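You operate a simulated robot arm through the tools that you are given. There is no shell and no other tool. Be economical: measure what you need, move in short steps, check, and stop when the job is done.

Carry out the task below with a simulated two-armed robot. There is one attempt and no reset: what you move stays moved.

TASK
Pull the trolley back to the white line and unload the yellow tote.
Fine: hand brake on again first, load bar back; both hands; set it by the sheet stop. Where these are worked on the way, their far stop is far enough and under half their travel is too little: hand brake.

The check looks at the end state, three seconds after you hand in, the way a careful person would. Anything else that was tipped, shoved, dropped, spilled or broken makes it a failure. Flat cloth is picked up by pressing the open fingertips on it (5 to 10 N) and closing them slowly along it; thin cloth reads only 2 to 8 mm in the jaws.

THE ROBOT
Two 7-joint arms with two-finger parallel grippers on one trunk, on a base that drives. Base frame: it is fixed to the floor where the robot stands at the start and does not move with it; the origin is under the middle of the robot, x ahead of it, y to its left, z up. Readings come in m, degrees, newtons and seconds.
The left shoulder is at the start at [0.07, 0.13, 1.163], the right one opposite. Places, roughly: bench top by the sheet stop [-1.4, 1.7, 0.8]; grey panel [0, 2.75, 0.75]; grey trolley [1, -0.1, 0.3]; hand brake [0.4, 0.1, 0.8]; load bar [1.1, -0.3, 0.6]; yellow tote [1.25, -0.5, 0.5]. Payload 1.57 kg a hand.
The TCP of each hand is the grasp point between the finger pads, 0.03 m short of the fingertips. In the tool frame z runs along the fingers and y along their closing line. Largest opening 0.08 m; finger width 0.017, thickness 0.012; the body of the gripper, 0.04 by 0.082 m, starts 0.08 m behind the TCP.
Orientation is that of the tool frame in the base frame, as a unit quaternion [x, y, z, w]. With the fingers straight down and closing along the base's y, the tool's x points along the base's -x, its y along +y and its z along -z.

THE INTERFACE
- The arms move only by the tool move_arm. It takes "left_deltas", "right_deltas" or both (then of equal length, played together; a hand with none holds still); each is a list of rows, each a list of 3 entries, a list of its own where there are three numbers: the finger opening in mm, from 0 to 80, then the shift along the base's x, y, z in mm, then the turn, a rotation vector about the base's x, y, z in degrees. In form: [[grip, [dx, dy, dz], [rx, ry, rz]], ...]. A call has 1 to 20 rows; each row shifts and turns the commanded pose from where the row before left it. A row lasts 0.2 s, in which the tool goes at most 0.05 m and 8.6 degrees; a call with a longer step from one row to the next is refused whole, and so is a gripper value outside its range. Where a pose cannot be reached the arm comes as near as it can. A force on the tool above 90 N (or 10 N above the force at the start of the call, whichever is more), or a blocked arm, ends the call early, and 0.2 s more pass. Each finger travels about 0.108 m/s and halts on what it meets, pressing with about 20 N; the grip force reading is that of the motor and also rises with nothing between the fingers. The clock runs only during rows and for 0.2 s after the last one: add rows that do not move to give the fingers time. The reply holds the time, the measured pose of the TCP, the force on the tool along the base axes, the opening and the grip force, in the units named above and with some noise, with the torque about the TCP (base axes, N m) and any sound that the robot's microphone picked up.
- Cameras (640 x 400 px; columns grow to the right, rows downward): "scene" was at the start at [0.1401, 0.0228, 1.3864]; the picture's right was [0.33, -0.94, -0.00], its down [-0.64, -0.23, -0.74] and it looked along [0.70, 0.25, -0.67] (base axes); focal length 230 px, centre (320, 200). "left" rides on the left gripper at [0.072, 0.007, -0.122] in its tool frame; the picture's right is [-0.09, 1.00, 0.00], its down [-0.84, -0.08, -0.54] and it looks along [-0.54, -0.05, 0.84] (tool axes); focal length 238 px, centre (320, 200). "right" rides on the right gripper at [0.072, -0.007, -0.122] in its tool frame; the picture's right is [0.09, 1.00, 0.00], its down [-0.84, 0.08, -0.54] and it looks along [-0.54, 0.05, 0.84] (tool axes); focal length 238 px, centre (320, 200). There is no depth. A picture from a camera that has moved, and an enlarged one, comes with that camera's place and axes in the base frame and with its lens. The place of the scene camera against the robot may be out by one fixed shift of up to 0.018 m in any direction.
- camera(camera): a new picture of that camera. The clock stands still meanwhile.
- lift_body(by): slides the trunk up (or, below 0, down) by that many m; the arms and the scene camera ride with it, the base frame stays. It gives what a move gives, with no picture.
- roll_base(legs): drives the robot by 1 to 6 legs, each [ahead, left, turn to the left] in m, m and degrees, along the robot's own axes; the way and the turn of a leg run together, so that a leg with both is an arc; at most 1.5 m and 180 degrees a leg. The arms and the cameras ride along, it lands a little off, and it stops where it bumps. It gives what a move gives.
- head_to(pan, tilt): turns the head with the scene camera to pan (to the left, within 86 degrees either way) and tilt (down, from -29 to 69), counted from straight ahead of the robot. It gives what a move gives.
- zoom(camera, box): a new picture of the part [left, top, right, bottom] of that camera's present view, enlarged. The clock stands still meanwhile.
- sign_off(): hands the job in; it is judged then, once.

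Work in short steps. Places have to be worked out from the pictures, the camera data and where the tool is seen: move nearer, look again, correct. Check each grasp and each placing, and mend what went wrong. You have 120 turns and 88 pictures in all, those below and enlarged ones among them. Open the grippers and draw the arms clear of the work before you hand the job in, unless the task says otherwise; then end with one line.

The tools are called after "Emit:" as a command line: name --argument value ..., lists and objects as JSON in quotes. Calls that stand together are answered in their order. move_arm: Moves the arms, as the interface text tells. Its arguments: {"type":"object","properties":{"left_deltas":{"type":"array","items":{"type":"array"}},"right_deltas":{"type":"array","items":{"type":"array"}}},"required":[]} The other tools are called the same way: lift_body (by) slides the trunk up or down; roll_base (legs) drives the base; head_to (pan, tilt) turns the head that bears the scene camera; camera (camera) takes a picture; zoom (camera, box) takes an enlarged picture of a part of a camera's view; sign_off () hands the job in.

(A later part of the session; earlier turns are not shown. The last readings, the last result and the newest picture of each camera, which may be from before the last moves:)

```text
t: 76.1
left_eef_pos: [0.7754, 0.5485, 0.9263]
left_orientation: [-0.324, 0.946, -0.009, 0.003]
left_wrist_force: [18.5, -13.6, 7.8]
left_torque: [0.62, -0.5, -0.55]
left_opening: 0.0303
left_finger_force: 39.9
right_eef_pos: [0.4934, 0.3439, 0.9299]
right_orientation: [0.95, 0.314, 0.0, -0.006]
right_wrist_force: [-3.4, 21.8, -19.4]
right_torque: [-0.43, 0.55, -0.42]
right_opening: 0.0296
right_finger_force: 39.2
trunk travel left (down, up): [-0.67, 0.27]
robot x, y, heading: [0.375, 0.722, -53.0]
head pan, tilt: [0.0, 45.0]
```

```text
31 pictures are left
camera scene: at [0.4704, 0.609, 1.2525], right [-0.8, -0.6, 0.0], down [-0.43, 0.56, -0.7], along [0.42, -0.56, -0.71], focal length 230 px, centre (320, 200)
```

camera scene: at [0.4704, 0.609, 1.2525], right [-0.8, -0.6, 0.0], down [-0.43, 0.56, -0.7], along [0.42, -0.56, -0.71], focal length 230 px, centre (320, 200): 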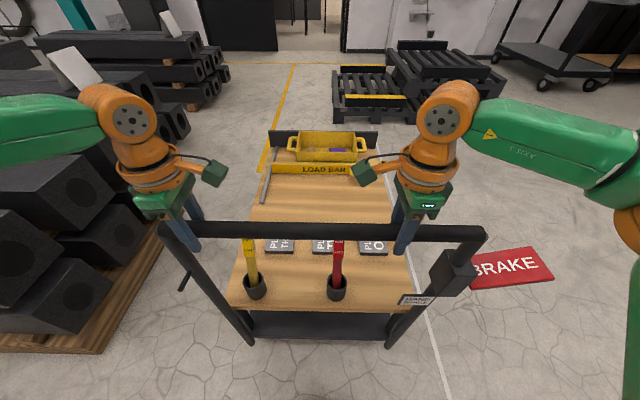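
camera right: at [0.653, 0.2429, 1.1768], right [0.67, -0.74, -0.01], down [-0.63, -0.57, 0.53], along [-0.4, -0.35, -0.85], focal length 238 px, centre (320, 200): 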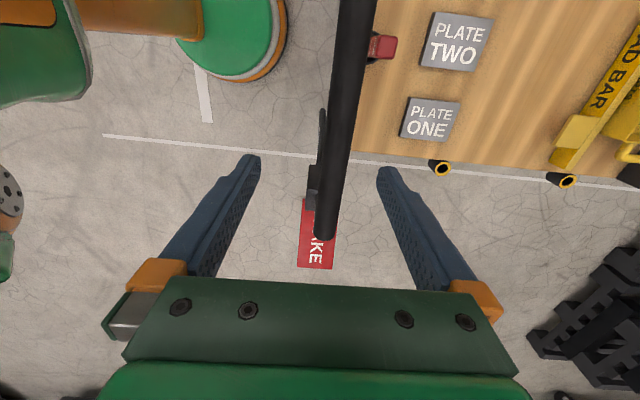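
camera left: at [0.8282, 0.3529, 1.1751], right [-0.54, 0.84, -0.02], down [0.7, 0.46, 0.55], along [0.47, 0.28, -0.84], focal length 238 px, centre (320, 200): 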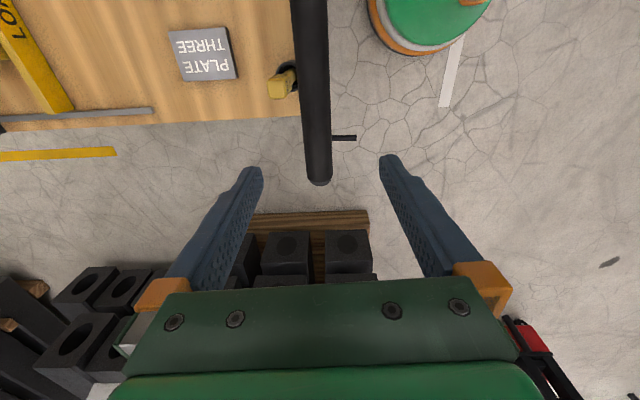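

The trolley rolls along cleanly. About 0.35 m remains, so I pull another 0.28 m and then look at the line.

Emit:
roll_base --legs '[[-0.28, 0, 0]]'

Emit:
camera --camera "right"

Emit:
camera --camera "left"

```text
t: 78.0
left_eef_pos: [0.6107, 0.7741, 0.9256]
left_orientation: [-0.324, 0.946, -0.012, 0.002]
left_wrist_force: [20.9, 11.4, 9.9]
left_torque: [0.11, -0.19, -0.73]
left_opening: 0.0303
left_finger_force: 39.6
right_eef_pos: [0.3277, 0.5692, 0.9309]
right_orientation: [0.949, 0.314, -0.002, -0.004]
right_wrist_force: [5.9, 0.7, -10.5]
right_torque: [-0.55, 0.77, -0.17]
right_opening: 0.0299
right_finger_force: 39.2
trunk travel left (down, up): [-0.67, 0.27]
robot x, y, heading: [0.202, 0.9441, -53.0]
head pan, tilt: [0.0, 45.0]
```

```text
30 pictures are left
camera right: at [0.3831, 0.6159, 1.0526], right [0.67, -0.74, -0.01], down [-0.62, -0.56, 0.54], along [-0.41, -0.36, -0.84], focal length 238 px, centre (320, 200)
```

right: 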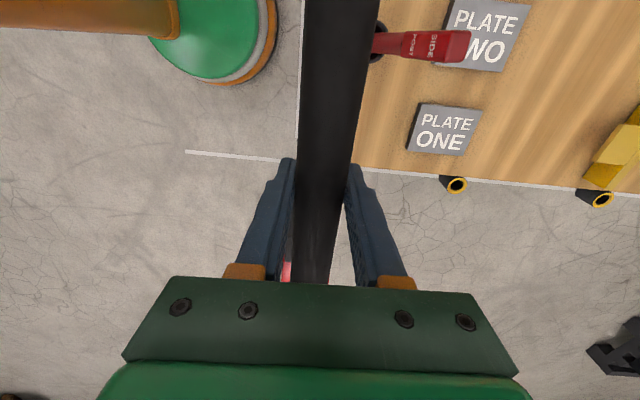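

```text
29 pictures are left
camera left: at [0.5502, 0.737, 1.0487], right [-0.54, 0.84, -0.02], down [0.7, 0.46, 0.54], along [0.47, 0.27, -0.84], focal length 238 px, centre (320, 200)
```

left: 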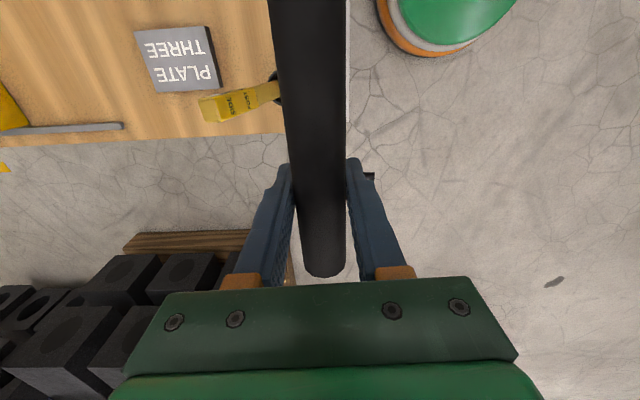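

The line's far edge shows just beyond the bar. The handle is at n≈0.26 and the line centre at 0.325, so I pull the last 0.065 m.

Emit:
roll_base --legs '[[-0.065, 0, 0]]'

Emit:
head_to --pan 0 --tilt 65

Emit:
camera --camera "scene"

```text
t: 79.4
left_eef_pos: [0.6106, 0.798, 0.9219]
left_orientation: [-0.413, 0.911, -0.011, -0.005]
left_wrist_force: [-1.7, -15.6, -3.6]
left_torque: [-0.27, 1.06, -0.85]
left_opening: 0.0342
left_finger_force: 41.5
right_eef_pos: [0.2731, 0.5833, 0.9943]
right_orientation: [0.983, 0.131, 0.125, 0.032]
right_wrist_force: [1.3, 1.5, 0.8]
right_torque: [-0.01, 0.1, -0.05]
right_opening: 0.0
right_finger_force: 20.7
trunk travel left (down, up): [-0.67, 0.27]
robot x, y, heading: [0.1893, 1.0024, -58.0]
head pan, tilt: [0.0, 45.0]
stopped in leg 1: the robot was blocked; the commanded pose is now the measured one
```

```text
t: 80.2
left_eef_pos: [0.5954, 0.7913, 0.9482]
left_orientation: [-0.3, 0.951, -0.078, -0.009]
left_wrist_force: [53.1, -58.1, 30.6]
left_torque: [-1.73, -0.55, -0.44]
left_opening: 0.0304
left_finger_force: 39.2
right_eef_pos: [0.2441, 0.6423, 0.9761]
right_orientation: [0.99, 0.11, 0.077, 0.049]
right_wrist_force: [-0.2, -1.0, 0.0]
right_torque: [0.15, 0.04, 0.03]
right_opening: 0.0002
right_finger_force: 21.1
trunk travel left (down, up): [-0.67, 0.27]
robot x, y, heading: [0.2335, 1.0253, -65.4]
head pan, tilt: [0.0, 65.0]
```

```text
28 pictures are left
camera scene: at [0.3017, 0.8921, 1.2255], right [-0.91, -0.41, 0.0], down [-0.38, 0.84, -0.4], along [0.16, -0.36, -0.92], focal length 230 px, centre (320, 200)
```

scene: 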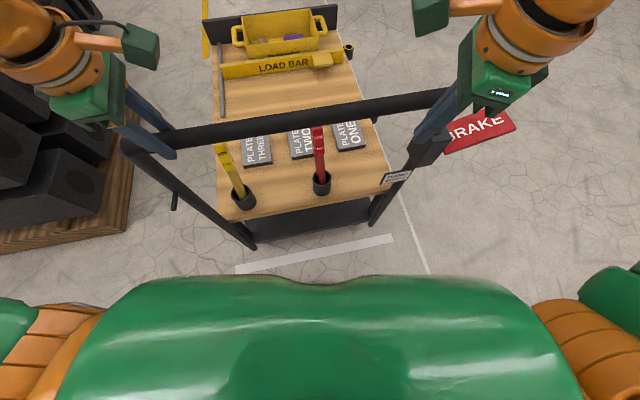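

The pull met a hard stop: the left hand still pulls with about 78 N and the trolley does not move. The rear posts stand just at the line's near edge. The right hand slipped off and the base turned. I open the left hand, lift both hands clear and look.

Emit:
move_arm --left_deltas '[[50, [0, 0, 0], [0, 0, 0]], [80, [0, 0, 0], [0, 0, 0]], [80, [0, 0, 30], [0, 0, 0]], [80, [0, 0, 30], [0, 0, 0]], [80, [0, 0, 30], [0, 0, 0]]]' --right_deltas '[[0, [0, 0, 0], [0, 0, 0]], [0, [0, 0, 0], [0, 0, 0]], [0, [0, 0, 30], [0, 0, 0]], [0, [0, 0, 30], [0, 0, 0]], [0, [0, 0, 20], [0, 0, 0]]]'

Emit:
camera --camera "scene"

```text
t: 80.6
left_eef_pos: [0.5832, 0.8138, 0.9491]
left_orientation: [-0.346, 0.934, -0.087, -0.006]
left_wrist_force: [37.5, -34.0, 11.9]
left_torque: [-0.49, -1.52, 0.05]
left_opening: 0.0803
left_finger_force: 17.1
right_eef_pos: [0.2482, 0.634, 0.977]
right_orientation: [0.983, 0.159, 0.083, 0.047]
right_wrist_force: [-0.3, 0.3, 0.0]
right_torque: [0.06, -0.04, 0.01]
right_opening: 0.0002
right_finger_force: 21.5
trunk travel left (down, up): [-0.67, 0.27]
robot x, y, heading: [0.202, 1.0124, -60.4]
head pan, tilt: [0.0, 65.0]
stopped in row 1 (left hand): the force on the tool passed its limit at 116 N (the readings are from after the stop); the commanded pose is now the measured one
```

```text
27 pictures are left
camera scene: at [0.2778, 0.8887, 1.2255], right [-0.87, -0.5, 0.0], down [-0.45, 0.79, -0.4], along [0.2, -0.35, -0.92], focal length 230 px, centre (320, 200)
```

scene: 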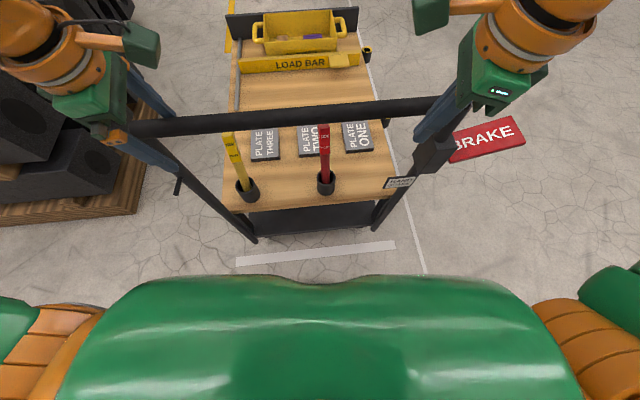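

Emit:
move_arm --left_deltas '[[80, [0, 0, 0], [0, 0, 0]], [80, [0, 0, 30], [0, 0, 0]], [80, [0, 0, 30], [0, 0, 0]], [80, [0, 0, 30], [0, 0, 0]]]' --right_deltas '[[0, [0, 0, 0], [0, 0, 0]], [0, [0, 0, 30], [0, 0, 0]], [0, [0, 0, 30], [0, 0, 0]], [0, [0, 0, 20], [0, 0, 0]]]'

Emit:
camera --camera "scene"

```text
t: 81.6
left_eef_pos: [0.5748, 0.8266, 1.0421]
left_orientation: [-0.334, 0.938, -0.087, -0.009]
left_wrist_force: [0.0, 0.5, 0.0]
left_torque: [0.02, 0.0, 0.02]
left_opening: 0.0799
left_finger_force: 0.0
right_eef_pos: [0.2392, 0.6521, 1.064]
right_orientation: [0.984, 0.148, 0.083, 0.057]
right_wrist_force: [0.2, -0.1, 0.1]
right_torque: [0.0, -0.01, 0.03]
right_opening: 0.0
right_finger_force: 21.1
trunk travel left (down, up): [-0.67, 0.27]
robot x, y, heading: [0.2102, 1.0169, -61.4]
head pan, tilt: [0.0, 65.0]
```

```text
26 pictures are left
camera scene: at [0.2735, 0.9119, 1.2274], right [-0.88, -0.48, 0.0], down [-0.43, 0.8, -0.42], along [0.2, -0.37, -0.91], focal length 230 px, centre (320, 200)
```

scene: 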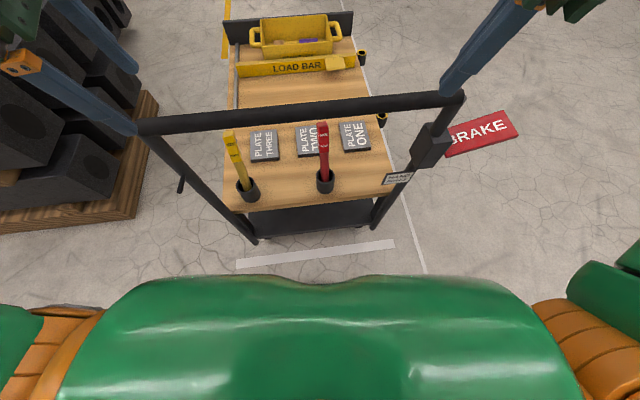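

The brake paddle is still up and the trolley stands straight. Its posts are a few centimetres short of the line. I zoom in to see whether anything blocks it.

Emit:
zoom --camera "scene" --box '[130, 80, 450, 280]'

```text
2.00 times, centred on (290, 180) of scene
camera zoom: at [0.2735, 0.9119, 1.2274], right [-0.88, -0.48, 0.0], down [-0.43, 0.8, -0.42], along [0.2, -0.37, -0.91], focal length 461 px, centre (380, 240)
```

zoom: 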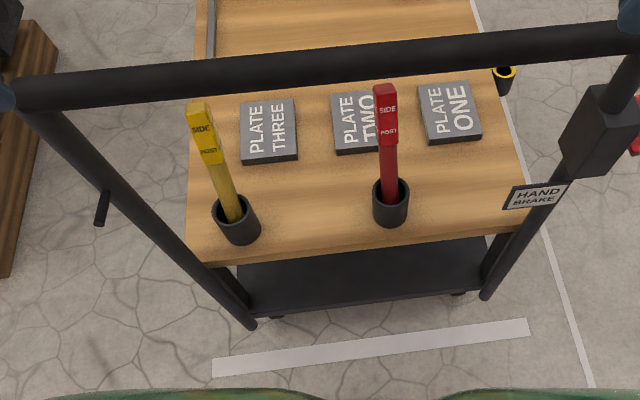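

Nothing visible blocks it. I straighten the base, then grip the bar again with both hands and pull gently with the arms, watching the force.

Emit:
roll_base --legs '[[0, 0, 8]]'

Emit:
camera --camera "left"

```text
t: 82.6
left_eef_pos: [0.5978, 0.88, 1.0431]
left_orientation: [-0.399, 0.913, -0.088, -0.002]
left_wrist_force: [0.1, 0.3, -1.0]
left_torque: [-0.01, 0.01, 0.02]
left_opening: 0.0803
left_finger_force: 0.1
right_eef_pos: [0.2881, 0.662, 1.0631]
right_orientation: [0.971, 0.216, 0.088, 0.051]
right_wrist_force: [0.5, 0.0, 0.1]
right_torque: [0.03, 0.01, -0.01]
right_opening: 0.0002
right_finger_force: 21.6
trunk travel left (down, up): [-0.67, 0.27]
robot x, y, heading: [0.2101, 1.0149, -53.7]
head pan, tilt: [0.0, 65.0]
```

```text
24 pictures are left
camera left: at [0.5358, 0.8513, 1.1682], right [-0.66, 0.73, -0.17], down [0.59, 0.65, 0.48], along [0.46, 0.22, -0.86], focal length 238 px, centre (320, 200)
```

left: 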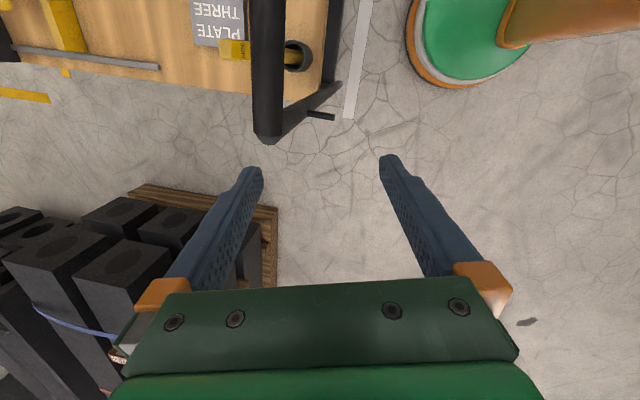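

I advance 5 cm, correct both hands' orientation and set them above the bar.

Emit:
roll_base --legs '[[0.05, 0, 0]]'

Emit:
move_arm --left_deltas '[[80, [-8, -23, 0], [4.6, 1.9, -5]], [80, [-8, -23, 0], [4.6, 1.9, -5]], [80, [-8, -23, 0], [0, 0, 0]], [80, [0, 0, 0], [0, 0, 0]]]' --right_deltas '[[80, [-5, -24, 0], [1.7, 5.5, 4]], [80, [-5, -24, 0], [1.8, 5.5, 4]], [80, [-4, -24, 0], [0, 0, 4]], [80, [0, 0, 0], [0, 0, 0]]]'

Emit:
camera --camera "left"

Emit:
camera --camera "right"

```text
t: 83.5
left_eef_pos: [0.6239, 0.8441, 1.0438]
left_orientation: [-0.398, 0.913, -0.092, -0.001]
left_wrist_force: [-0.5, 0.0, -0.5]
left_torque: [-0.02, -0.01, -0.01]
left_opening: 0.0799
left_finger_force: 0.0
right_eef_pos: [0.3161, 0.6244, 1.0643]
right_orientation: [0.971, 0.215, 0.089, 0.053]
right_wrist_force: [0.0, -0.3, 1.0]
right_torque: [-0.03, -0.03, 0.0]
right_opening: 0.0
right_finger_force: 21.5
trunk travel left (down, up): [-0.67, 0.27]
robot x, y, heading: [0.2392, 0.9779, -53.6]
head pan, tilt: [0.0, 65.0]
```

```text
t: 84.5
left_eef_pos: [0.6028, 0.7835, 1.0382]
left_orientation: [-0.32, 0.948, -0.003, -0.008]
left_wrist_force: [-1.1, -0.8, 0.5]
left_torque: [0.0, -0.01, -0.02]
left_opening: 0.0802
left_finger_force: 0.0
left hand out of reach, approached as far as the arm can: row 3
right_eef_pos: [0.3046, 0.5508, 1.0634]
right_orientation: [0.948, 0.318, 0.005, -0.004]
right_wrist_force: [0.7, 0.6, -0.6]
right_torque: [-0.02, 0.02, 0.0]
right_opening: 0.0803
right_finger_force: 0.0
trunk travel left (down, up): [-0.67, 0.27]
robot x, y, heading: [0.2389, 0.9751, -53.7]
head pan, tilt: [0.0, 65.0]
```

```text
23 pictures are left
camera left: at [0.5434, 0.7451, 1.1616], right [-0.53, 0.85, 0.0], down [0.72, 0.45, 0.53], along [0.45, 0.28, -0.85], focal length 238 px, centre (320, 200)
```

left: 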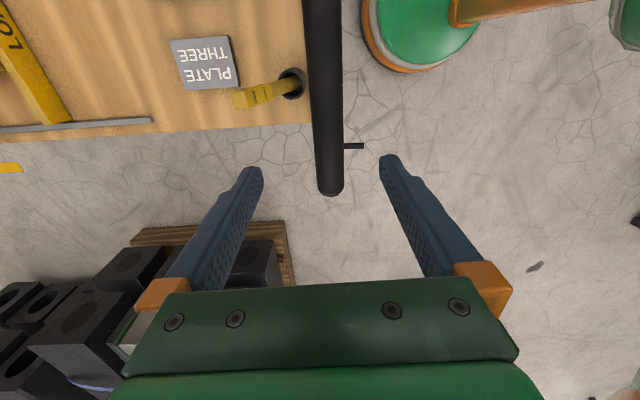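

```text
22 pictures are left
camera right: at [0.3563, 0.597, 1.1871], right [0.67, -0.74, 0.0], down [-0.62, -0.57, 0.53], along [-0.39, -0.36, -0.85], focal length 238 px, centre (320, 200)
```

right: 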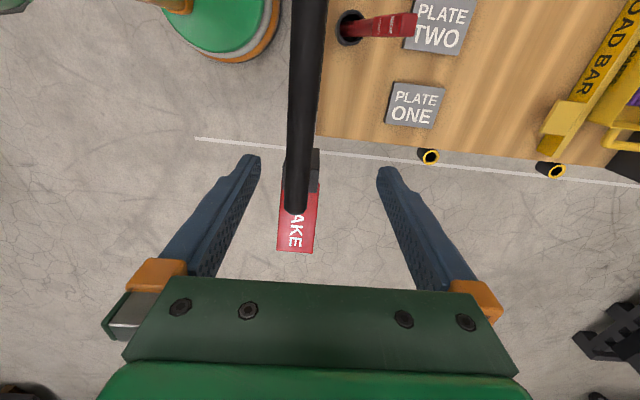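

The bar is at n≈0.277, only a few centimetres from the line. I lower both hands, close on it, and pull gently with the arms.

Emit:
move_arm --left_deltas '[[80, [0, 0, -28], [0, 0, 0]], [80, [0, 0, -28], [0, 0, 0]], [80, [0, 0, -28], [0, 0, 0]], [80, [0, 0, -26], [0, 0, 0]], [50, [0, 0, 0], [0, 0, 0]], [20, [0, 0, 0], [0, 0, 0]], [0, [0, 0, 0], [0, 0, 0]], [0, [0, 0, 0], [0, 0, 0]]]' --right_deltas '[[80, [-6, 7, -33], [0, 0, 0]], [80, [-5, 7, -34], [0, 0, 0]], [80, [0, 0, -34], [0, 0, 0]], [80, [0, 0, -34], [0, 0, 0]], [50, [0, 0, 0], [0, 0, 0]], [20, [0, 0, 0], [0, 0, 0]], [0, [0, 0, 0], [0, 0, 0]], [0, [0, 0, 0], [0, 0, 0]]]'

Emit:
move_arm --left_deltas '[[0, [-4, 6, 0], [0, 0, 0]], [0, [-4, 6, 0], [0, 0, 0]], [0, [-4, 6, 0], [0, 0, 0]]]' --right_deltas '[[0, [-4, 6, 0], [0, 0, 0]], [0, [-4, 6, 0], [0, 0, 0]], [0, [-4, 6, 0], [0, 0, 0]]]'

Emit:
move_arm --left_deltas '[[0, [-4, 6, 0], [0, 0, 0]], [0, [-4, 6, 0], [0, 0, 0]]]' --right_deltas '[[0, [-4, 6, 0], [0, 0, 0]], [0, [-4, 6, 0], [0, 0, 0]]]'

```text
t: 86.3
left_eef_pos: [0.6005, 0.7855, 0.9273]
left_orientation: [-0.32, 0.947, 0.001, -0.007]
left_wrist_force: [-31.2, 41.9, 8.6]
left_torque: [-0.56, 0.44, -0.77]
left_opening: 0.0301
left_finger_force: 40.0
right_eef_pos: [0.2944, 0.5635, 0.929]
right_orientation: [0.948, 0.318, 0.008, -0.001]
right_wrist_force: [29.7, -41.0, -3.9]
right_torque: [0.18, 0.1, -0.85]
right_opening: 0.0302
right_finger_force: 39.3
trunk travel left (down, up): [-0.67, 0.27]
robot x, y, heading: [0.2343, 0.9796, -53.5]
head pan, tilt: [0.0, 65.0]
```

```text
t: 87.1
left_eef_pos: [0.5976, 0.789, 0.9269]
left_orientation: [-0.321, 0.947, -0.004, -0.008]
left_wrist_force: [3.3, -1.5, 22.0]
left_torque: [-0.07, -0.08, -0.91]
left_opening: 0.0302
left_finger_force: 39.4
right_eef_pos: [0.2902, 0.5681, 0.9291]
right_orientation: [0.95, 0.313, 0.012, 0.006]
right_wrist_force: [17.7, -29.4, 8.6]
right_torque: [-0.5, 0.26, -0.7]
right_opening: 0.0294
right_finger_force: 39.0
trunk travel left (down, up): [-0.67, 0.27]
robot x, y, heading: [0.2377, 0.9754, -53.2]
head pan, tilt: [0.0, 65.0]
stopped in row 3 (right hand): the force on the tool passed its limit at 92 N (the readings are from after the stop); the commanded pose is now the measured one
```

```text
t: 87.7
left_eef_pos: [0.5967, 0.79, 0.9221]
left_orientation: [-0.324, 0.946, -0.001, -0.01]
left_wrist_force: [23.0, -37.7, 27.8]
left_torque: [0.34, -0.33, -0.94]
left_opening: 0.0301
left_finger_force: 39.7
right_eef_pos: [0.2917, 0.5674, 0.9228]
right_orientation: [0.948, 0.318, 0.009, -0.004]
right_wrist_force: [24.0, -29.2, 31.9]
right_torque: [0.1, -0.12, -0.73]
right_opening: 0.0301
right_finger_force: 39.3
trunk travel left (down, up): [-0.67, 0.27]
robot x, y, heading: [0.2342, 0.9739, -52.9]
head pan, tilt: [0.0, 65.0]
```

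Both hands resisted over 90 N with no movement, so this is the trolley's hard stop, with its rear at the line. I release the bar, lift, and roll right to reach the brake.

Emit:
move_arm --left_deltas '[[10, [3, -4, 0], [0, 0, 0]], [50, [3, -4, 0], [0, 0, 0]], [80, [0, 0, 0], [0, 0, 0]], [80, [0, 0, 35], [0, 0, 0]], [80, [0, 0, 35], [0, 0, 0]], [80, [0, 0, 35], [0, 0, 0]], [80, [0, 0, 15], [0, 0, 0]]]' --right_deltas '[[10, [3, -4, 0], [0, 0, 0]], [50, [3, -4, 0], [0, 0, 0]], [80, [0, 0, 0], [0, 0, 0]], [80, [0, 0, 35], [0, 0, 0]], [80, [0, 0, 35], [0, 0, 0]], [80, [0, 0, 35], [0, 0, 0]], [80, [0, 0, 15], [0, 0, 0]]]'

Emit:
roll_base --legs '[[0, -0.2, 0]]'

Emit:
camera --camera "right"

```text
t: 89.3
left_eef_pos: [0.5913, 0.8017, 1.0492]
left_orientation: [-0.32, 0.947, -0.007, -0.009]
left_wrist_force: [0.8, 0.3, 0.7]
left_torque: [0.01, 0.04, -0.01]
left_opening: 0.0798
left_finger_force: 0.2
right_eef_pos: [0.2845, 0.5797, 1.0502]
right_orientation: [0.949, 0.315, 0.011, 0.005]
right_wrist_force: [-0.8, 0.3, 0.5]
right_torque: [-0.01, 0.01, 0.02]
right_opening: 0.0799
right_finger_force: 0.1
trunk travel left (down, up): [-0.67, 0.27]
robot x, y, heading: [0.2415, 0.9747, -53.4]
head pan, tilt: [0.0, 65.0]
```

```text
t: 90.9
left_eef_pos: [0.4312, 0.6841, 1.0476]
left_orientation: [-0.322, 0.947, -0.007, -0.009]
left_wrist_force: [-0.1, 0.3, -0.4]
left_torque: [-0.02, 0.0, -0.03]
left_opening: 0.08
left_finger_force: 0.0
right_eef_pos: [0.1253, 0.4628, 1.0507]
right_orientation: [0.949, 0.316, 0.011, 0.006]
right_wrist_force: [0.4, 0.1, 0.1]
right_torque: [0.01, -0.02, 0.04]
right_opening: 0.0801
right_finger_force: 0.1
trunk travel left (down, up): [-0.67, 0.27]
robot x, y, heading: [0.0748, 0.8582, -53.4]
head pan, tilt: [0.0, 65.0]
```

```text
21 pictures are left
camera right: at [0.1764, 0.5111, 1.1736], right [0.67, -0.74, 0.02], down [-0.64, -0.56, 0.53], along [-0.38, -0.37, -0.85], focal length 238 px, centre (320, 200)
```

right: 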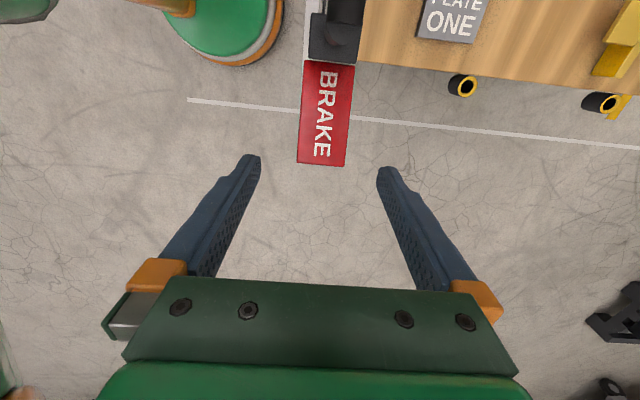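

The paddle is nearly straight below. With closed fingers over its outer part, I'll push it down to its lower stop. First I close, shift 35 mm outward and go down to just above it.

Emit:
move_arm --right_deltas '[[30, [-14, -11, -10], [0, 0, 0]], [0, [-14, -12, -20], [0, 0, 0]], [0, [0, 0, -40], [0, 0, 0]], [0, [0, 0, -40], [0, 0, 0]], [0, [0, 0, -40], [0, 0, 0]], [0, [0, 0, -30], [0, 0, 0]]]'

Emit:
move_arm --right_deltas '[[0, [0, 0, -10], [0, 0, 0]], [0, [0, 0, -10], [0, 0, 0]], [0, [0, 0, -10], [0, 0, 0]], [0, [0, 0, -10], [0, 0, 0]]]'

Emit:
camera --camera "right"

```text
t: 92.3
left_eef_pos: [0.432, 0.6828, 1.0481]
left_orientation: [-0.321, 0.947, -0.006, -0.009]
left_wrist_force: [0.3, -0.3, 0.1]
left_torque: [0.02, -0.01, 0.01]
left_opening: 0.08
left_finger_force: 0.0
right_eef_pos: [0.0955, 0.4387, 0.8708]
right_orientation: [0.949, 0.316, 0.012, 0.006]
right_wrist_force: [-0.6, -0.5, -0.3]
right_torque: [0.0, 0.01, 0.0]
right_opening: 0.0001
right_finger_force: 20.1
trunk travel left (down, up): [-0.67, 0.27]
robot x, y, heading: [0.0774, 0.859, -53.3]
head pan, tilt: [0.0, 65.0]
```

```text
t: 93.3
left_eef_pos: [0.4316, 0.6839, 1.0473]
left_orientation: [-0.321, 0.947, -0.006, -0.008]
left_wrist_force: [0.1, 0.4, 0.0]
left_torque: [0.01, 0.0, -0.01]
left_opening: 0.0798
left_finger_force: 0.0
right_eef_pos: [0.0963, 0.4387, 0.8311]
right_orientation: [0.949, 0.315, 0.011, 0.006]
right_wrist_force: [-0.3, 0.1, 0.3]
right_torque: [0.01, 0.03, -0.01]
right_opening: 0.0
right_finger_force: 19.9
trunk travel left (down, up): [-0.67, 0.27]
robot x, y, heading: [0.0802, 0.8534, -53.4]
head pan, tilt: [0.0, 65.0]
```

```text
20 pictures are left
camera right: at [0.1468, 0.4871, 0.9536], right [0.67, -0.74, 0.02], down [-0.64, -0.56, 0.53], along [-0.38, -0.37, -0.85], focal length 238 px, centre (320, 200)
```

right: 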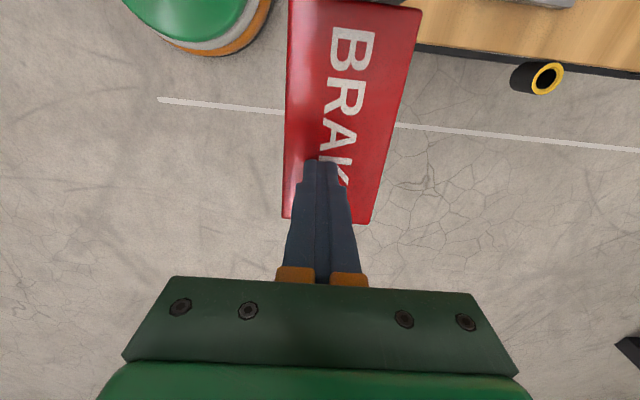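

The fingertips are over the paddle, about to touch at its outer part. I push down in short rows until the force jumps.

Emit:
move_arm --right_deltas '[[0, [0, 0, -8], [0, 0, 0]], [0, [0, 0, -8], [0, 0, 0]], [0, [0, 0, -8], [0, 0, 0]], [0, [0, 0, -8], [0, 0, 0]], [0, [0, 0, -8], [0, 0, 0]]]'

Emit:
move_arm --right_deltas '[[0, [0, 0, -8], [0, 0, 0]], [0, [0, 0, -8], [0, 0, 0]], [0, [0, 0, -8], [0, 0, 0]]]'

Emit:
move_arm --right_deltas '[[0, [0, 0, -8], [0, 0, 0]], [0, [0, 0, -8], [0, 0, 0]], [0, [0, 0, -8], [0, 0, 0]]]'

```text
t: 94.5
left_eef_pos: [0.4287, 0.6872, 1.0506]
left_orientation: [-0.321, 0.947, -0.009, -0.008]
left_wrist_force: [-0.9, 0.2, -0.2]
left_torque: [0.0, -0.02, -0.01]
left_opening: 0.0802
left_finger_force: 0.1
right_eef_pos: [0.0964, 0.4392, 0.7962]
right_orientation: [0.949, 0.314, 0.013, 0.013]
right_wrist_force: [-3.0, -15.5, 54.0]
right_torque: [-0.1, -0.23, -0.33]
right_opening: 0.0001
right_finger_force: 20.0
trunk travel left (down, up): [-0.67, 0.27]
robot x, y, heading: [0.0771, 0.8557, -53.4]
head pan, tilt: [0.0, 65.0]
```

```text
t: 94.9
left_eef_pos: [0.4271, 0.6911, 1.0511]
left_orientation: [-0.321, 0.947, -0.012, -0.007]
left_wrist_force: [1.1, 0.2, -0.1]
left_torque: [0.01, 0.01, 0.02]
left_opening: 0.0801
left_finger_force: 0.0
right_eef_pos: [0.0966, 0.4381, 0.7968]
right_orientation: [0.95, 0.311, 0.016, 0.024]
right_wrist_force: [-7.8, 2.1, 53.1]
right_torque: [0.49, -0.05, -0.08]
right_opening: 0.0
right_finger_force: 20.1
trunk travel left (down, up): [-0.67, 0.27]
robot x, y, heading: [0.0796, 0.8564, -53.6]
head pan, tilt: [0.0, 65.0]
stopped in row 1 (right hand): the force on the tool passed its limit at 99 N (the readings are from after the stop); the commanded pose is now the measured one
```

```text
t: 95.3
left_eef_pos: [0.425, 0.6958, 1.0524]
left_orientation: [-0.32, 0.947, -0.014, -0.01]
left_wrist_force: [-0.7, 0.3, -0.1]
left_torque: [0.02, 0.03, 0.0]
left_opening: 0.08
left_finger_force: 0.1
right_eef_pos: [0.0964, 0.4388, 0.7956]
right_orientation: [0.95, 0.308, 0.019, 0.035]
right_wrist_force: [-10.5, 13.0, 58.0]
right_torque: [0.83, -0.01, 0.1]
right_opening: 0.0001
right_finger_force: 19.9
trunk travel left (down, up): [-0.67, 0.27]
robot x, y, heading: [0.0769, 0.8549, -53.8]
head pan, tilt: [0.0, 65.0]
stopped in row 2 (right hand): the force on the tool passed its limit at 101 N (the readings are from after the stop); the commanded pose is now the measured one
```

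It is stopped hard at the same height as the original brake-on position. I lift the hand clear and check with the scene camera.

Emit:
move_arm --right_deltas '[[0, [0, 0, 30], [0, 0, 0]], [0, [0, 0, 40], [0, 0, 0]], [0, [0, 0, 40], [0, 0, 0]], [0, [-10, -5, 40], [0, 0, 0]], [0, [-15, -10, 40], [0, 0, 0]], [0, [-15, -10, 40], [0, 0, 0]]]'

Emit:
head_to --pan 0 --tilt 45

Emit:
camera --camera "scene"

```text
t: 96.7
left_eef_pos: [0.4313, 0.6828, 1.0477]
left_orientation: [-0.319, 0.948, -0.007, -0.008]
left_wrist_force: [0.2, -0.9, 0.2]
left_torque: [-0.03, 0.03, 0.0]
left_opening: 0.0798
left_finger_force: 0.0
right_eef_pos: [0.0607, 0.4037, 1.0195]
right_orientation: [0.951, 0.308, 0.017, 0.025]
right_wrist_force: [-0.3, 0.2, 0.2]
right_torque: [0.0, 0.0, 0.0]
right_opening: 0.0002
right_finger_force: 20.2
trunk travel left (down, up): [-0.67, 0.27]
robot x, y, heading: [0.0797, 0.8556, -53.4]
head pan, tilt: [0.0, 65.0]
```

```text
t: 97.5
left_eef_pos: [0.4305, 0.6808, 1.0487]
left_orientation: [-0.32, 0.947, -0.006, -0.007]
left_wrist_force: [-0.3, 0.0, 0.0]
left_torque: [-0.01, -0.01, 0.03]
left_opening: 0.0799
left_finger_force: 0.0
right_eef_pos: [0.0603, 0.4038, 1.0172]
right_orientation: [0.951, 0.308, 0.017, 0.025]
right_wrist_force: [0.4, 0.0, -0.5]
right_torque: [-0.01, -0.04, -0.02]
right_opening: 0.0
right_finger_force: 19.9
trunk travel left (down, up): [-0.67, 0.27]
robot x, y, heading: [0.0792, 0.8553, -53.7]
head pan, tilt: [0.0, 45.0]
```

```text
19 pictures are left
camera scene: at [0.1674, 0.7458, 1.2526], right [-0.8, -0.59, 0.0], down [-0.42, 0.57, -0.71], along [0.42, -0.57, -0.71], focal length 230 px, centre (320, 200)
```

scene: 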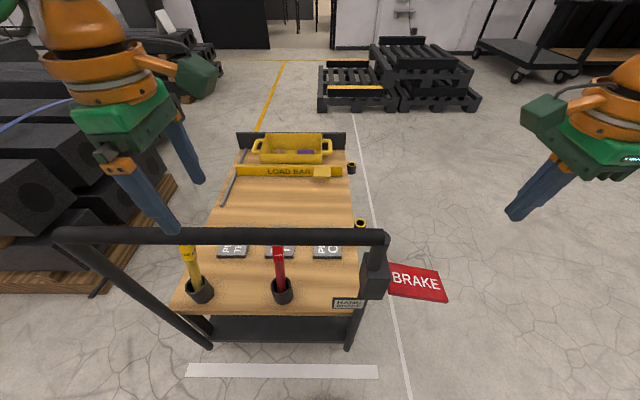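

The brake is down again, as at the start. I take "load bar back" to mean slid back toward the handle, off the tote. I drive along the trolley's right side to stand beside the load bar, facing the trolley.

Emit:
roll_base --legs '[[0, -0.5, 0], [1.04, 0, 0], [0, 0, 90]]'

Emit:
head_to --pan 0 --tilt 55

Emit:
camera --camera "scene"

```text
t: 109.3
left_eef_pos: [0.463, 0.0798, 1.0479]
left_orientation: [0.898, -0.44, 0.01, 0.002]
left_wrist_force: [-0.1, 0.6, 0.7]
left_torque: [0.04, 0.02, 0.04]
left_opening: 0.0801
left_finger_force: 0.1
right_eef_pos: [0.7447, -0.2886, 1.0177]
right_orientation: [0.451, 0.892, 0.029, 0.005]
right_wrist_force: [-1.1, 0.7, 0.2]
right_torque: [-0.03, -0.01, -0.03]
right_opening: 0.0
right_finger_force: 20.2
trunk travel left (down, up): [-0.67, 0.27]
robot x, y, heading: [0.2911, -0.2745, 36.8]
head pan, tilt: [0.0, 45.0]
```

```text
t: 110.0
left_eef_pos: [0.4638, 0.0803, 1.0487]
left_orientation: [0.898, -0.44, 0.01, 0.001]
left_wrist_force: [-0.5, -0.7, 0.6]
left_torque: [-0.01, -0.02, -0.03]
left_opening: 0.08
left_finger_force: 0.1
right_eef_pos: [0.7457, -0.2894, 1.018]
right_orientation: [0.451, 0.892, 0.029, 0.006]
right_wrist_force: [0.5, 0.5, 0.8]
right_torque: [-0.03, -0.01, 0.01]
right_opening: 0.0
right_finger_force: 19.8
trunk travel left (down, up): [-0.67, 0.27]
robot x, y, heading: [0.2944, -0.274, 36.8]
head pan, tilt: [0.0, 55.0]
```

```text
18 pictures are left
camera scene: at [0.4007, -0.205, 1.2393], right [0.6, -0.8, 0.0], down [-0.66, -0.49, -0.57], along [0.46, 0.34, -0.82], focal length 230 px, centre (320, 200)
```

scene: 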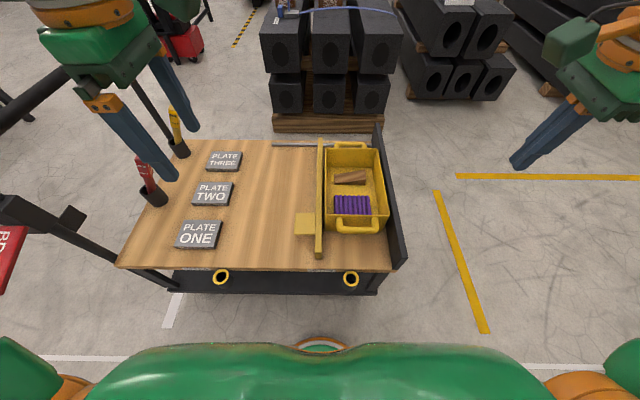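

I have a clear top view. The load bar spans the deck just left of the tote, and its rail reaches about 0.2 m toward the plates, short of them. I turn the left hand back so that it closes along the slide direction, bring it above the bar's near end, and lower the trunk.

Emit:
move_arm --left_deltas '[[80, [12, -12, 0], [0, 0, -8.2]], [80, [12, -12, 0], [0, 0, -8.2]], [80, [12, -12, 0], [0, 0, -8.2]], [80, [12, -12, 0], [0, 0, -8.2]], [80, [12, -12, 0], [0, 0, -8.2]], [80, [12, -12, 0], [0, 0, -8.2]], [80, [12, -12, 0], [0, 0, -8.2]], [80, [12, -12, 0], [0, 0, -8.2]], [80, [12, -12, 0], [0, 0, -8.2]], [80, [12, -12, 0], [0, 0, -8.2]], [80, [12, -12, 0], [0, 0, -8]]]'

Emit:
lift_body --by -0.22

Emit:
camera --camera "left"

Emit:
camera --camera "scene"

```text
t: 112.4
left_eef_pos: [0.4736, 0.0075, 1.006]
left_orientation: [-0.321, 0.947, -0.006, -0.008]
left_wrist_force: [-0.4, 0.0, 0.0]
left_torque: [0.04, 0.0, -0.01]
left_opening: 0.0798
left_finger_force: 0.1
left hand out of reach, approached as far as the arm can: row 2, 3, 4, 5, 6, 7, 8, 9, 10, 11
right_eef_pos: [0.745, -0.2888, 1.0184]
right_orientation: [0.452, 0.892, 0.029, 0.006]
right_wrist_force: [-0.3, 0.0, -0.7]
right_torque: [0.01, -0.03, -0.02]
right_opening: 0.0001
right_finger_force: 20.0
trunk travel left (down, up): [-0.67, 0.27]
robot x, y, heading: [0.2925, -0.2718, 36.5]
head pan, tilt: [0.0, 55.0]
```

```text
t: 114.7
left_eef_pos: [0.4739, 0.0055, 0.7867]
left_orientation: [-0.324, 0.946, -0.006, -0.008]
left_wrist_force: [-0.4, -0.5, -0.7]
left_torque: [0.01, 0.02, -0.02]
left_opening: 0.0803
left_finger_force: 0.2
right_eef_pos: [0.7445, -0.2904, 0.7969]
right_orientation: [0.452, 0.892, 0.028, 0.006]
right_wrist_force: [-0.2, -0.6, -0.2]
right_torque: [-0.01, 0.03, -0.01]
right_opening: 0.0002
right_finger_force: 19.7
trunk travel left (down, up): [-0.45, 0.49]
robot x, y, heading: [0.2918, -0.2747, 36.9]
head pan, tilt: [0.0, 55.0]
```

```text
17 pictures are left
camera left: at [0.4138, -0.031, 0.9115], right [-0.54, 0.84, -0.01], down [0.72, 0.46, 0.53], along [0.45, 0.28, -0.85], focal length 238 px, centre (320, 200)
```

left: 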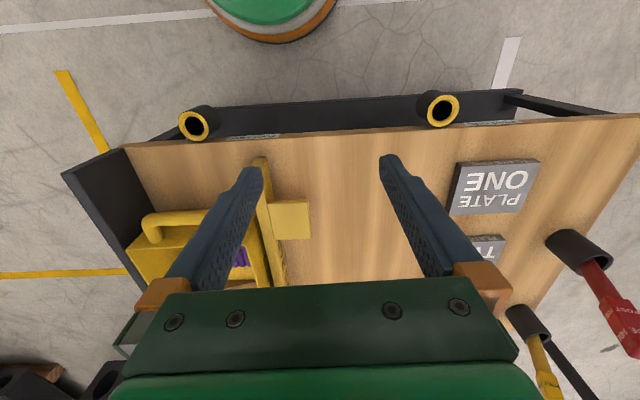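

```text
16 pictures are left
camera scene: at [0.4006, -0.2051, 1.0193], right [0.6, -0.8, 0.0], down [-0.66, -0.49, -0.57], along [0.46, 0.34, -0.82], focal length 230 px, centre (320, 200)
```

scene: 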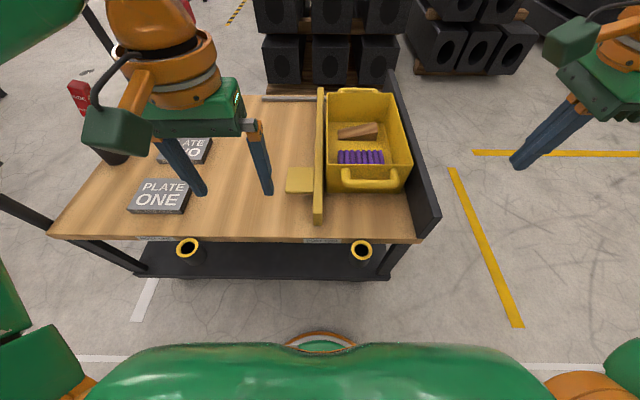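

Triangulation puts the bar's near end at about (0.612, -0.037), with its top at z≈0.53. I bring the left hand above a point 30 mm inward of that end.

Emit:
move_arm --left_deltas '[[80, [32, -5, -20], [0, 0, 0]], [80, [32, -5, -20], [0, 0, 0]], [80, [32, -5, -20], [0, 0, 0]], [80, [33, -5, -20], [0, 0, 0]], [80, [33, -5, -30], [0, 0, 0]]]'

Emit:
camera --camera "left"

```text
t: 115.9
left_eef_pos: [0.5087, 0.0313, 0.7069]
left_orientation: [-0.323, 0.946, -0.008, -0.008]
left_wrist_force: [-0.1, -0.6, -0.4]
left_torque: [0.0, 0.0, 0.06]
left_opening: 0.0801
left_finger_force: 0.1
left hand out of reach, approached as far as the arm can: row 1, 2, 3, 4, 5
right_eef_pos: [0.7448, -0.2877, 0.7981]
right_orientation: [0.451, 0.892, 0.029, 0.005]
right_wrist_force: [-1.2, -0.3, 0.4]
right_torque: [-0.02, -0.01, -0.02]
right_opening: 0.0
right_finger_force: 20.2
trunk travel left (down, up): [-0.45, 0.49]
robot x, y, heading: [0.295, -0.2734, 36.7]
head pan, tilt: [0.0, 55.0]
```

```text
15 pictures are left
camera left: at [0.4493, -0.0065, 0.8323], right [-0.54, 0.84, -0.01], down [0.71, 0.46, 0.53], along [0.45, 0.27, -0.85], focal length 238 px, centre (320, 200)
```

left: 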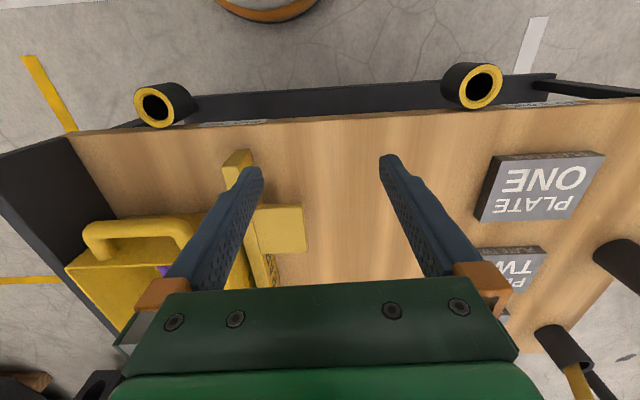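

The left hand doesn't reach toward the centre line, so I move the base instead: 0.13 m right and 0.05 m ahead puts the bar end under the hand.

Emit:
roll_base --legs '[[0.05, -0.13, 0]]'

Emit:
camera --camera "left"

```text
t: 117.2
left_eef_pos: [0.6261, -0.0435, 0.7079]
left_orientation: [-0.322, 0.947, -0.008, -0.007]
left_wrist_force: [0.6, 0.2, -0.2]
left_torque: [0.0, 0.02, 0.02]
left_opening: 0.0802
left_finger_force: 0.0
right_eef_pos: [0.8629, -0.3635, 0.7998]
right_orientation: [0.45, 0.892, 0.03, 0.006]
right_wrist_force: [0.1, -0.1, -0.2]
right_torque: [0.01, 0.01, 0.02]
right_opening: 0.0
right_finger_force: 20.0
trunk travel left (down, up): [-0.45, 0.49]
robot x, y, heading: [0.4107, -0.3516, 36.8]
head pan, tilt: [0.0, 55.0]
```

```text
14 pictures are left
camera left: at [0.5673, -0.082, 0.8328], right [-0.54, 0.84, -0.01], down [0.71, 0.46, 0.53], along [0.45, 0.28, -0.85], focal length 238 px, centre (320, 200)
```

left: 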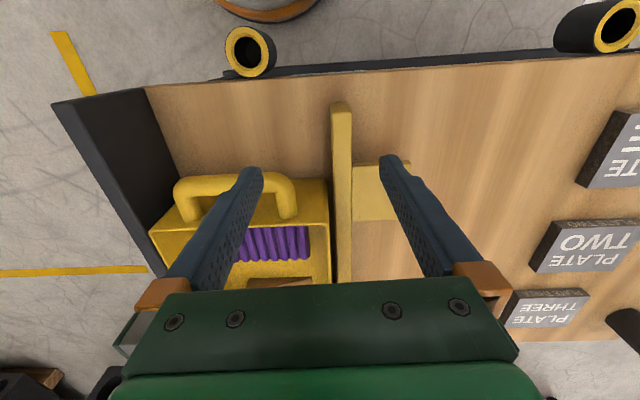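

The bar's near end is 3 cm to the hand's left. I shift and go down to straddle it (TCP z 0.53), then close.

Emit:
move_arm --left_deltas '[[80, [-3, 16, 0], [0, 0, 0]], [80, [-3, 17, 0], [0, 0, 0]], [80, [0, 0, -35], [0, 0, 0]], [80, [0, 0, -35], [0, 0, 0]], [80, [0, 0, -35], [0, 0, 0]], [80, [0, 0, -35], [0, 0, 0]], [80, [0, 0, -35], [0, 0, 0]], [50, [0, 0, 0], [0, 0, 0]], [20, [0, 0, 0], [0, 0, 0]], [0, [0, 0, 0], [0, 0, 0]], [0, [0, 0, 0], [0, 0, 0]]]'

```text
t: 119.7
left_eef_pos: [0.5943, -0.0033, 0.5497]
left_orientation: [-0.325, 0.946, -0.006, -0.005]
left_wrist_force: [-15.1, 30.4, 36.2]
left_torque: [1.87, 0.99, 0.09]
left_opening: 0.0312
left_finger_force: 19.8
left hand out of reach, approached as far as the arm can: row 6, 7
right_eef_pos: [0.8587, -0.364, 0.8011]
right_orientation: [0.45, 0.892, 0.031, 0.009]
right_wrist_force: [0.3, 0.1, 1.0]
right_torque: [-0.02, 0.0, -0.02]
right_opening: 0.0
right_finger_force: 20.2
trunk travel left (down, up): [-0.45, 0.49]
robot x, y, heading: [0.41, -0.3504, 36.9]
head pan, tilt: [0.0, 55.0]
```

Emit:
camera --camera "left"

```text
13 pictures are left
camera left: at [0.5351, -0.0429, 0.6743], right [-0.54, 0.84, -0.01], down [0.71, 0.46, 0.53], along [0.45, 0.28, -0.85], focal length 238 px, centre (320, 200)
```

left: 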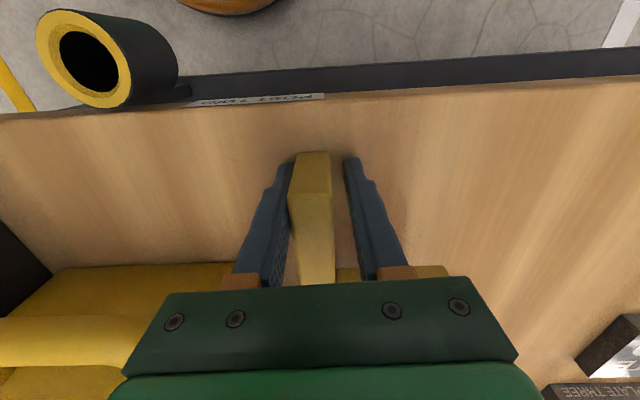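

The fingers straddle the bar's end. I lift 5 mm off the deck and slide the bar toward the handle end in short rows.

Emit:
move_arm --left_deltas '[[0, [0, 0, 5], [0, 0, 0]], [0, [-6, 8, 0], [0, 0, 0]], [0, [-6, 8, 0], [0, 0, 0]], [0, [-6, 8, 0], [0, 0, 0]]]'

Emit:
move_arm --left_deltas '[[0, [-6, 8, 0], [0, 0, 0]], [0, [-6, 8, 0], [0, 0, 0]], [0, [-6, 8, 0], [0, 0, 0]], [0, [-6, 8, 0], [0, 0, 0]]]'

Emit:
camera --camera "scene"

```text
t: 120.7
left_eef_pos: [0.5791, 0.0171, 0.5504]
left_orientation: [-0.324, 0.946, -0.008, -0.009]
left_wrist_force: [-8.6, -11.4, -21.3]
left_torque: [1.54, 1.34, -0.63]
left_opening: 0.0228
left_finger_force: 34.9
right_eef_pos: [0.8628, -0.362, 0.797]
right_orientation: [0.451, 0.892, 0.029, 0.005]
right_wrist_force: [0.6, -0.3, 0.2]
right_torque: [0.02, 0.01, -0.02]
right_opening: 0.0
right_finger_force: 19.7
trunk travel left (down, up): [-0.45, 0.49]
robot x, y, heading: [0.4114, -0.3491, 36.7]
head pan, tilt: [0.0, 55.0]
```

```text
t: 121.7
left_eef_pos: [0.5548, 0.0509, 0.552]
left_orientation: [-0.323, 0.946, -0.007, -0.008]
left_wrist_force: [-8.1, -9.2, -15.6]
left_torque: [1.26, 1.25, -0.63]
left_opening: 0.0225
left_finger_force: 35.5
right_eef_pos: [0.8626, -0.3635, 0.7989]
right_orientation: [0.451, 0.892, 0.029, 0.005]
right_wrist_force: [-0.7, -0.7, 0.6]
right_torque: [0.0, -0.02, 0.02]
right_opening: 0.0
right_finger_force: 20.1
trunk travel left (down, up): [-0.45, 0.49]
robot x, y, heading: [0.4126, -0.3472, 37.0]
head pan, tilt: [0.0, 55.0]
```

```text
12 pictures are left
camera scene: at [0.5193, -0.2794, 1.0192], right [0.6, -0.8, 0.0], down [-0.66, -0.49, -0.57], along [0.46, 0.34, -0.82], focal length 230 px, centre (320, 200)
```

scene: 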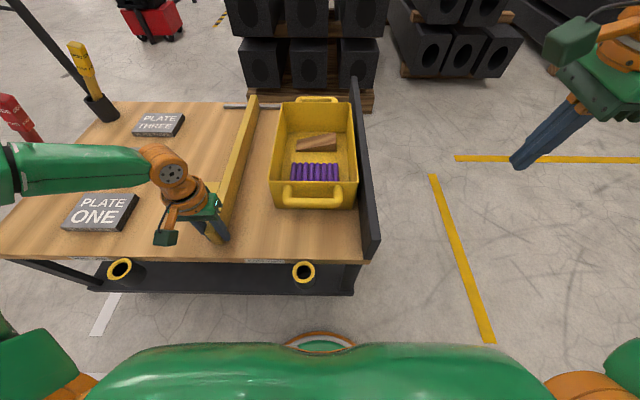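

The bar slides well, and the rail has more travel to the left. I continue until it stops.

Emit:
move_arm --left_deltas '[[0, [-6, 8, 0], [0, 0, 0]], [0, [-6, 8, 0], [0, 0, 0]], [0, [-6, 8, 0], [0, 0, 0]], [0, [-6, 8, 0], [0, 0, 0]]]'

Emit:
move_arm --left_deltas '[[0, [-6, 8, 0], [0, 0, 0]], [0, [-6, 8, 0], [0, 0, 0]], [0, [-6, 8, 0], [0, 0, 0]]]'

Emit:
move_arm --left_deltas '[[0, [-6, 8, 0], [0, 0, 0]], [0, [-6, 8, 0], [0, 0, 0]], [0, [-6, 8, 0], [0, 0, 0]]]'

```text
t: 122.7
left_eef_pos: [0.5329, 0.0833, 0.5536]
left_orientation: [-0.324, 0.946, -0.008, -0.006]
left_wrist_force: [-1.8, -3.1, -12.9]
left_torque: [1.56, 0.9, -0.57]
left_opening: 0.0223
left_finger_force: 34.7
right_eef_pos: [0.8636, -0.3634, 0.7981]
right_orientation: [0.451, 0.892, 0.028, 0.006]
right_wrist_force: [-0.1, 0.1, -1.2]
right_torque: [0.0, 0.0, 0.04]
right_opening: 0.0
right_finger_force: 20.3
trunk travel left (down, up): [-0.45, 0.49]
robot x, y, heading: [0.4107, -0.3474, 36.6]
head pan, tilt: [0.0, 55.0]
```

```text
t: 123.5
left_eef_pos: [0.5159, 0.1065, 0.5518]
left_orientation: [-0.322, 0.947, -0.007, -0.006]
left_wrist_force: [5.4, -0.8, -6.2]
left_torque: [1.41, 0.8, -0.58]
left_opening: 0.0223
left_finger_force: 35.3
right_eef_pos: [0.8644, -0.3631, 0.7969]
right_orientation: [0.452, 0.891, 0.029, 0.005]
right_wrist_force: [-0.3, -0.3, -0.2]
right_torque: [0.04, 0.02, 0.03]
right_opening: 0.0
right_finger_force: 19.4
trunk travel left (down, up): [-0.45, 0.49]
robot x, y, heading: [0.4064, -0.3457, 36.9]
head pan, tilt: [0.0, 55.0]
```

```text
t: 124.2
left_eef_pos: [0.5011, 0.1265, 0.5532]
left_orientation: [-0.322, 0.947, -0.008, -0.01]
left_wrist_force: [24.2, -26.3, -15.9]
left_torque: [1.76, 0.56, -0.67]
left_opening: 0.0226
left_finger_force: 35.7
right_eef_pos: [0.8673, -0.3672, 0.794]
right_orientation: [0.453, 0.891, 0.03, 0.002]
right_wrist_force: [0.4, -0.5, 0.2]
right_torque: [0.03, -0.02, 0.02]
right_opening: 0.0
right_finger_force: 19.9
trunk travel left (down, up): [-0.45, 0.49]
robot x, y, heading: [0.4086, -0.352, 36.6]
head pan, tilt: [0.0, 55.0]
```

The force jumped to 36 N after 0.16 m of slide, so the bar is at its back stop. I open, lift the left hand, and set both hands in the neutral pose for the tote.

Emit:
move_arm --left_deltas '[[30, [1, -1, 0], [0, 0, 0]], [60, [0, 0, 0], [0, 0, 0]], [60, [0, 0, 10], [0, 0, 0]], [60, [0, 0, 40], [0, 0, 0]], [60, [0, 0, 45], [0, 0, 0]], [60, [0, 0, 45], [0, 0, 0]], [60, [0, 0, 45], [0, 0, 0]], [60, [20, -26, 20], [0, 0, 0]], [60, [20, -26, 0], [0, 0, 0]], [60, [20, -26, 0], [0, 0, 0]], [60, [17, -26, 0], [0, 0, 0]]]' --right_deltas '[[20, [-5, 6.5, 0], [0, 0, 8.2]], [40, [-5, 6.5, 0], [0, 0, 8.2]], [60, [-5, 6.5, 0], [0, 0, 8.2]], [60, [-5, 6.5, 0], [0, 0, 8.2]], [60, [-5, 6.5, 0], [0, 0, 8.2]], [60, [-5, 6.5, 0], [0, 0, 8.2]], [60, [-5, 6.5, 0], [0, 0, 8.2]], [60, [-5, 6.5, 0], [0, 0, 8.2]], [60, [-5, 6.5, 0], [0, 0, 8.2]], [60, [-5, 6.5, 0], [0, 0, 8.2]], [60, [-5, 6.5, 0], [0, 0, 8]]]'

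Emit:
roll_base --legs '[[0, -0.56, 0], [0.63, 0, 0], [0, 0, 90]]'

Emit:
camera --camera "scene"

```text
t: 126.7
left_eef_pos: [0.5748, 0.0238, 0.7586]
left_orientation: [-0.324, 0.946, -0.007, -0.007]
left_wrist_force: [-0.2, 0.6, 0.0]
left_torque: [0.04, 0.0, -0.02]
left_opening: 0.0598
left_finger_force: 0.2
right_eef_pos: [0.8082, -0.2917, 0.7966]
right_orientation: [-0.313, 0.949, 0.025, -0.016]
right_wrist_force: [-0.3, -0.1, -0.3]
right_torque: [0.0, 0.01, 0.02]
right_opening: 0.0599
right_finger_force: 0.1
trunk travel left (down, up): [-0.45, 0.49]
robot x, y, heading: [0.4125, -0.3496, 36.7]
head pan, tilt: [0.0, 55.0]
```

```text
t: 136.8
left_eef_pos: [0.8739, -0.2499, 0.7583]
left_orientation: [0.898, -0.439, 0.01, 0.0]
left_wrist_force: [-0.2, 0.4, -0.7]
left_torque: [-0.02, -0.01, 0.0]
left_opening: 0.0599
left_finger_force: 0.0
right_eef_pos: [1.1886, -0.0152, 0.7973]
right_orientation: [0.893, -0.449, -0.005, 0.03]
right_wrist_force: [0.5, 0.3, 0.0]
right_torque: [0.0, 0.05, -0.03]
right_opening: 0.06
right_finger_force: 0.1
trunk travel left (down, up): [-0.45, 0.49]
robot x, y, heading: [1.2464, -0.4157, 127.1]
head pan, tilt: [0.0, 55.0]
```

```text
11 pictures are left
camera scene: at [1.1799, -0.314, 1.0191], right [0.8, 0.6, 0.0], down [0.5, -0.66, -0.57], along [-0.34, 0.45, -0.82], focal length 230 px, centre (320, 200)
```

scene: 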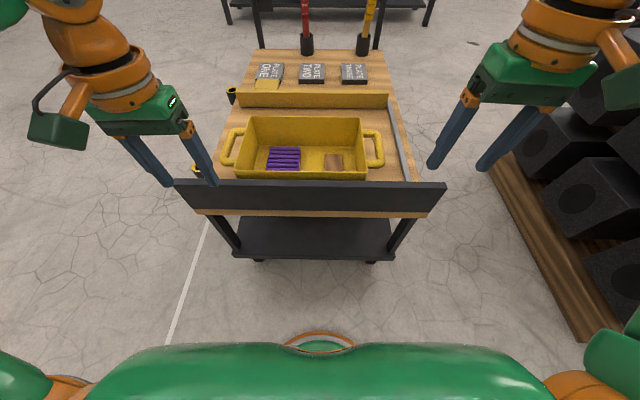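

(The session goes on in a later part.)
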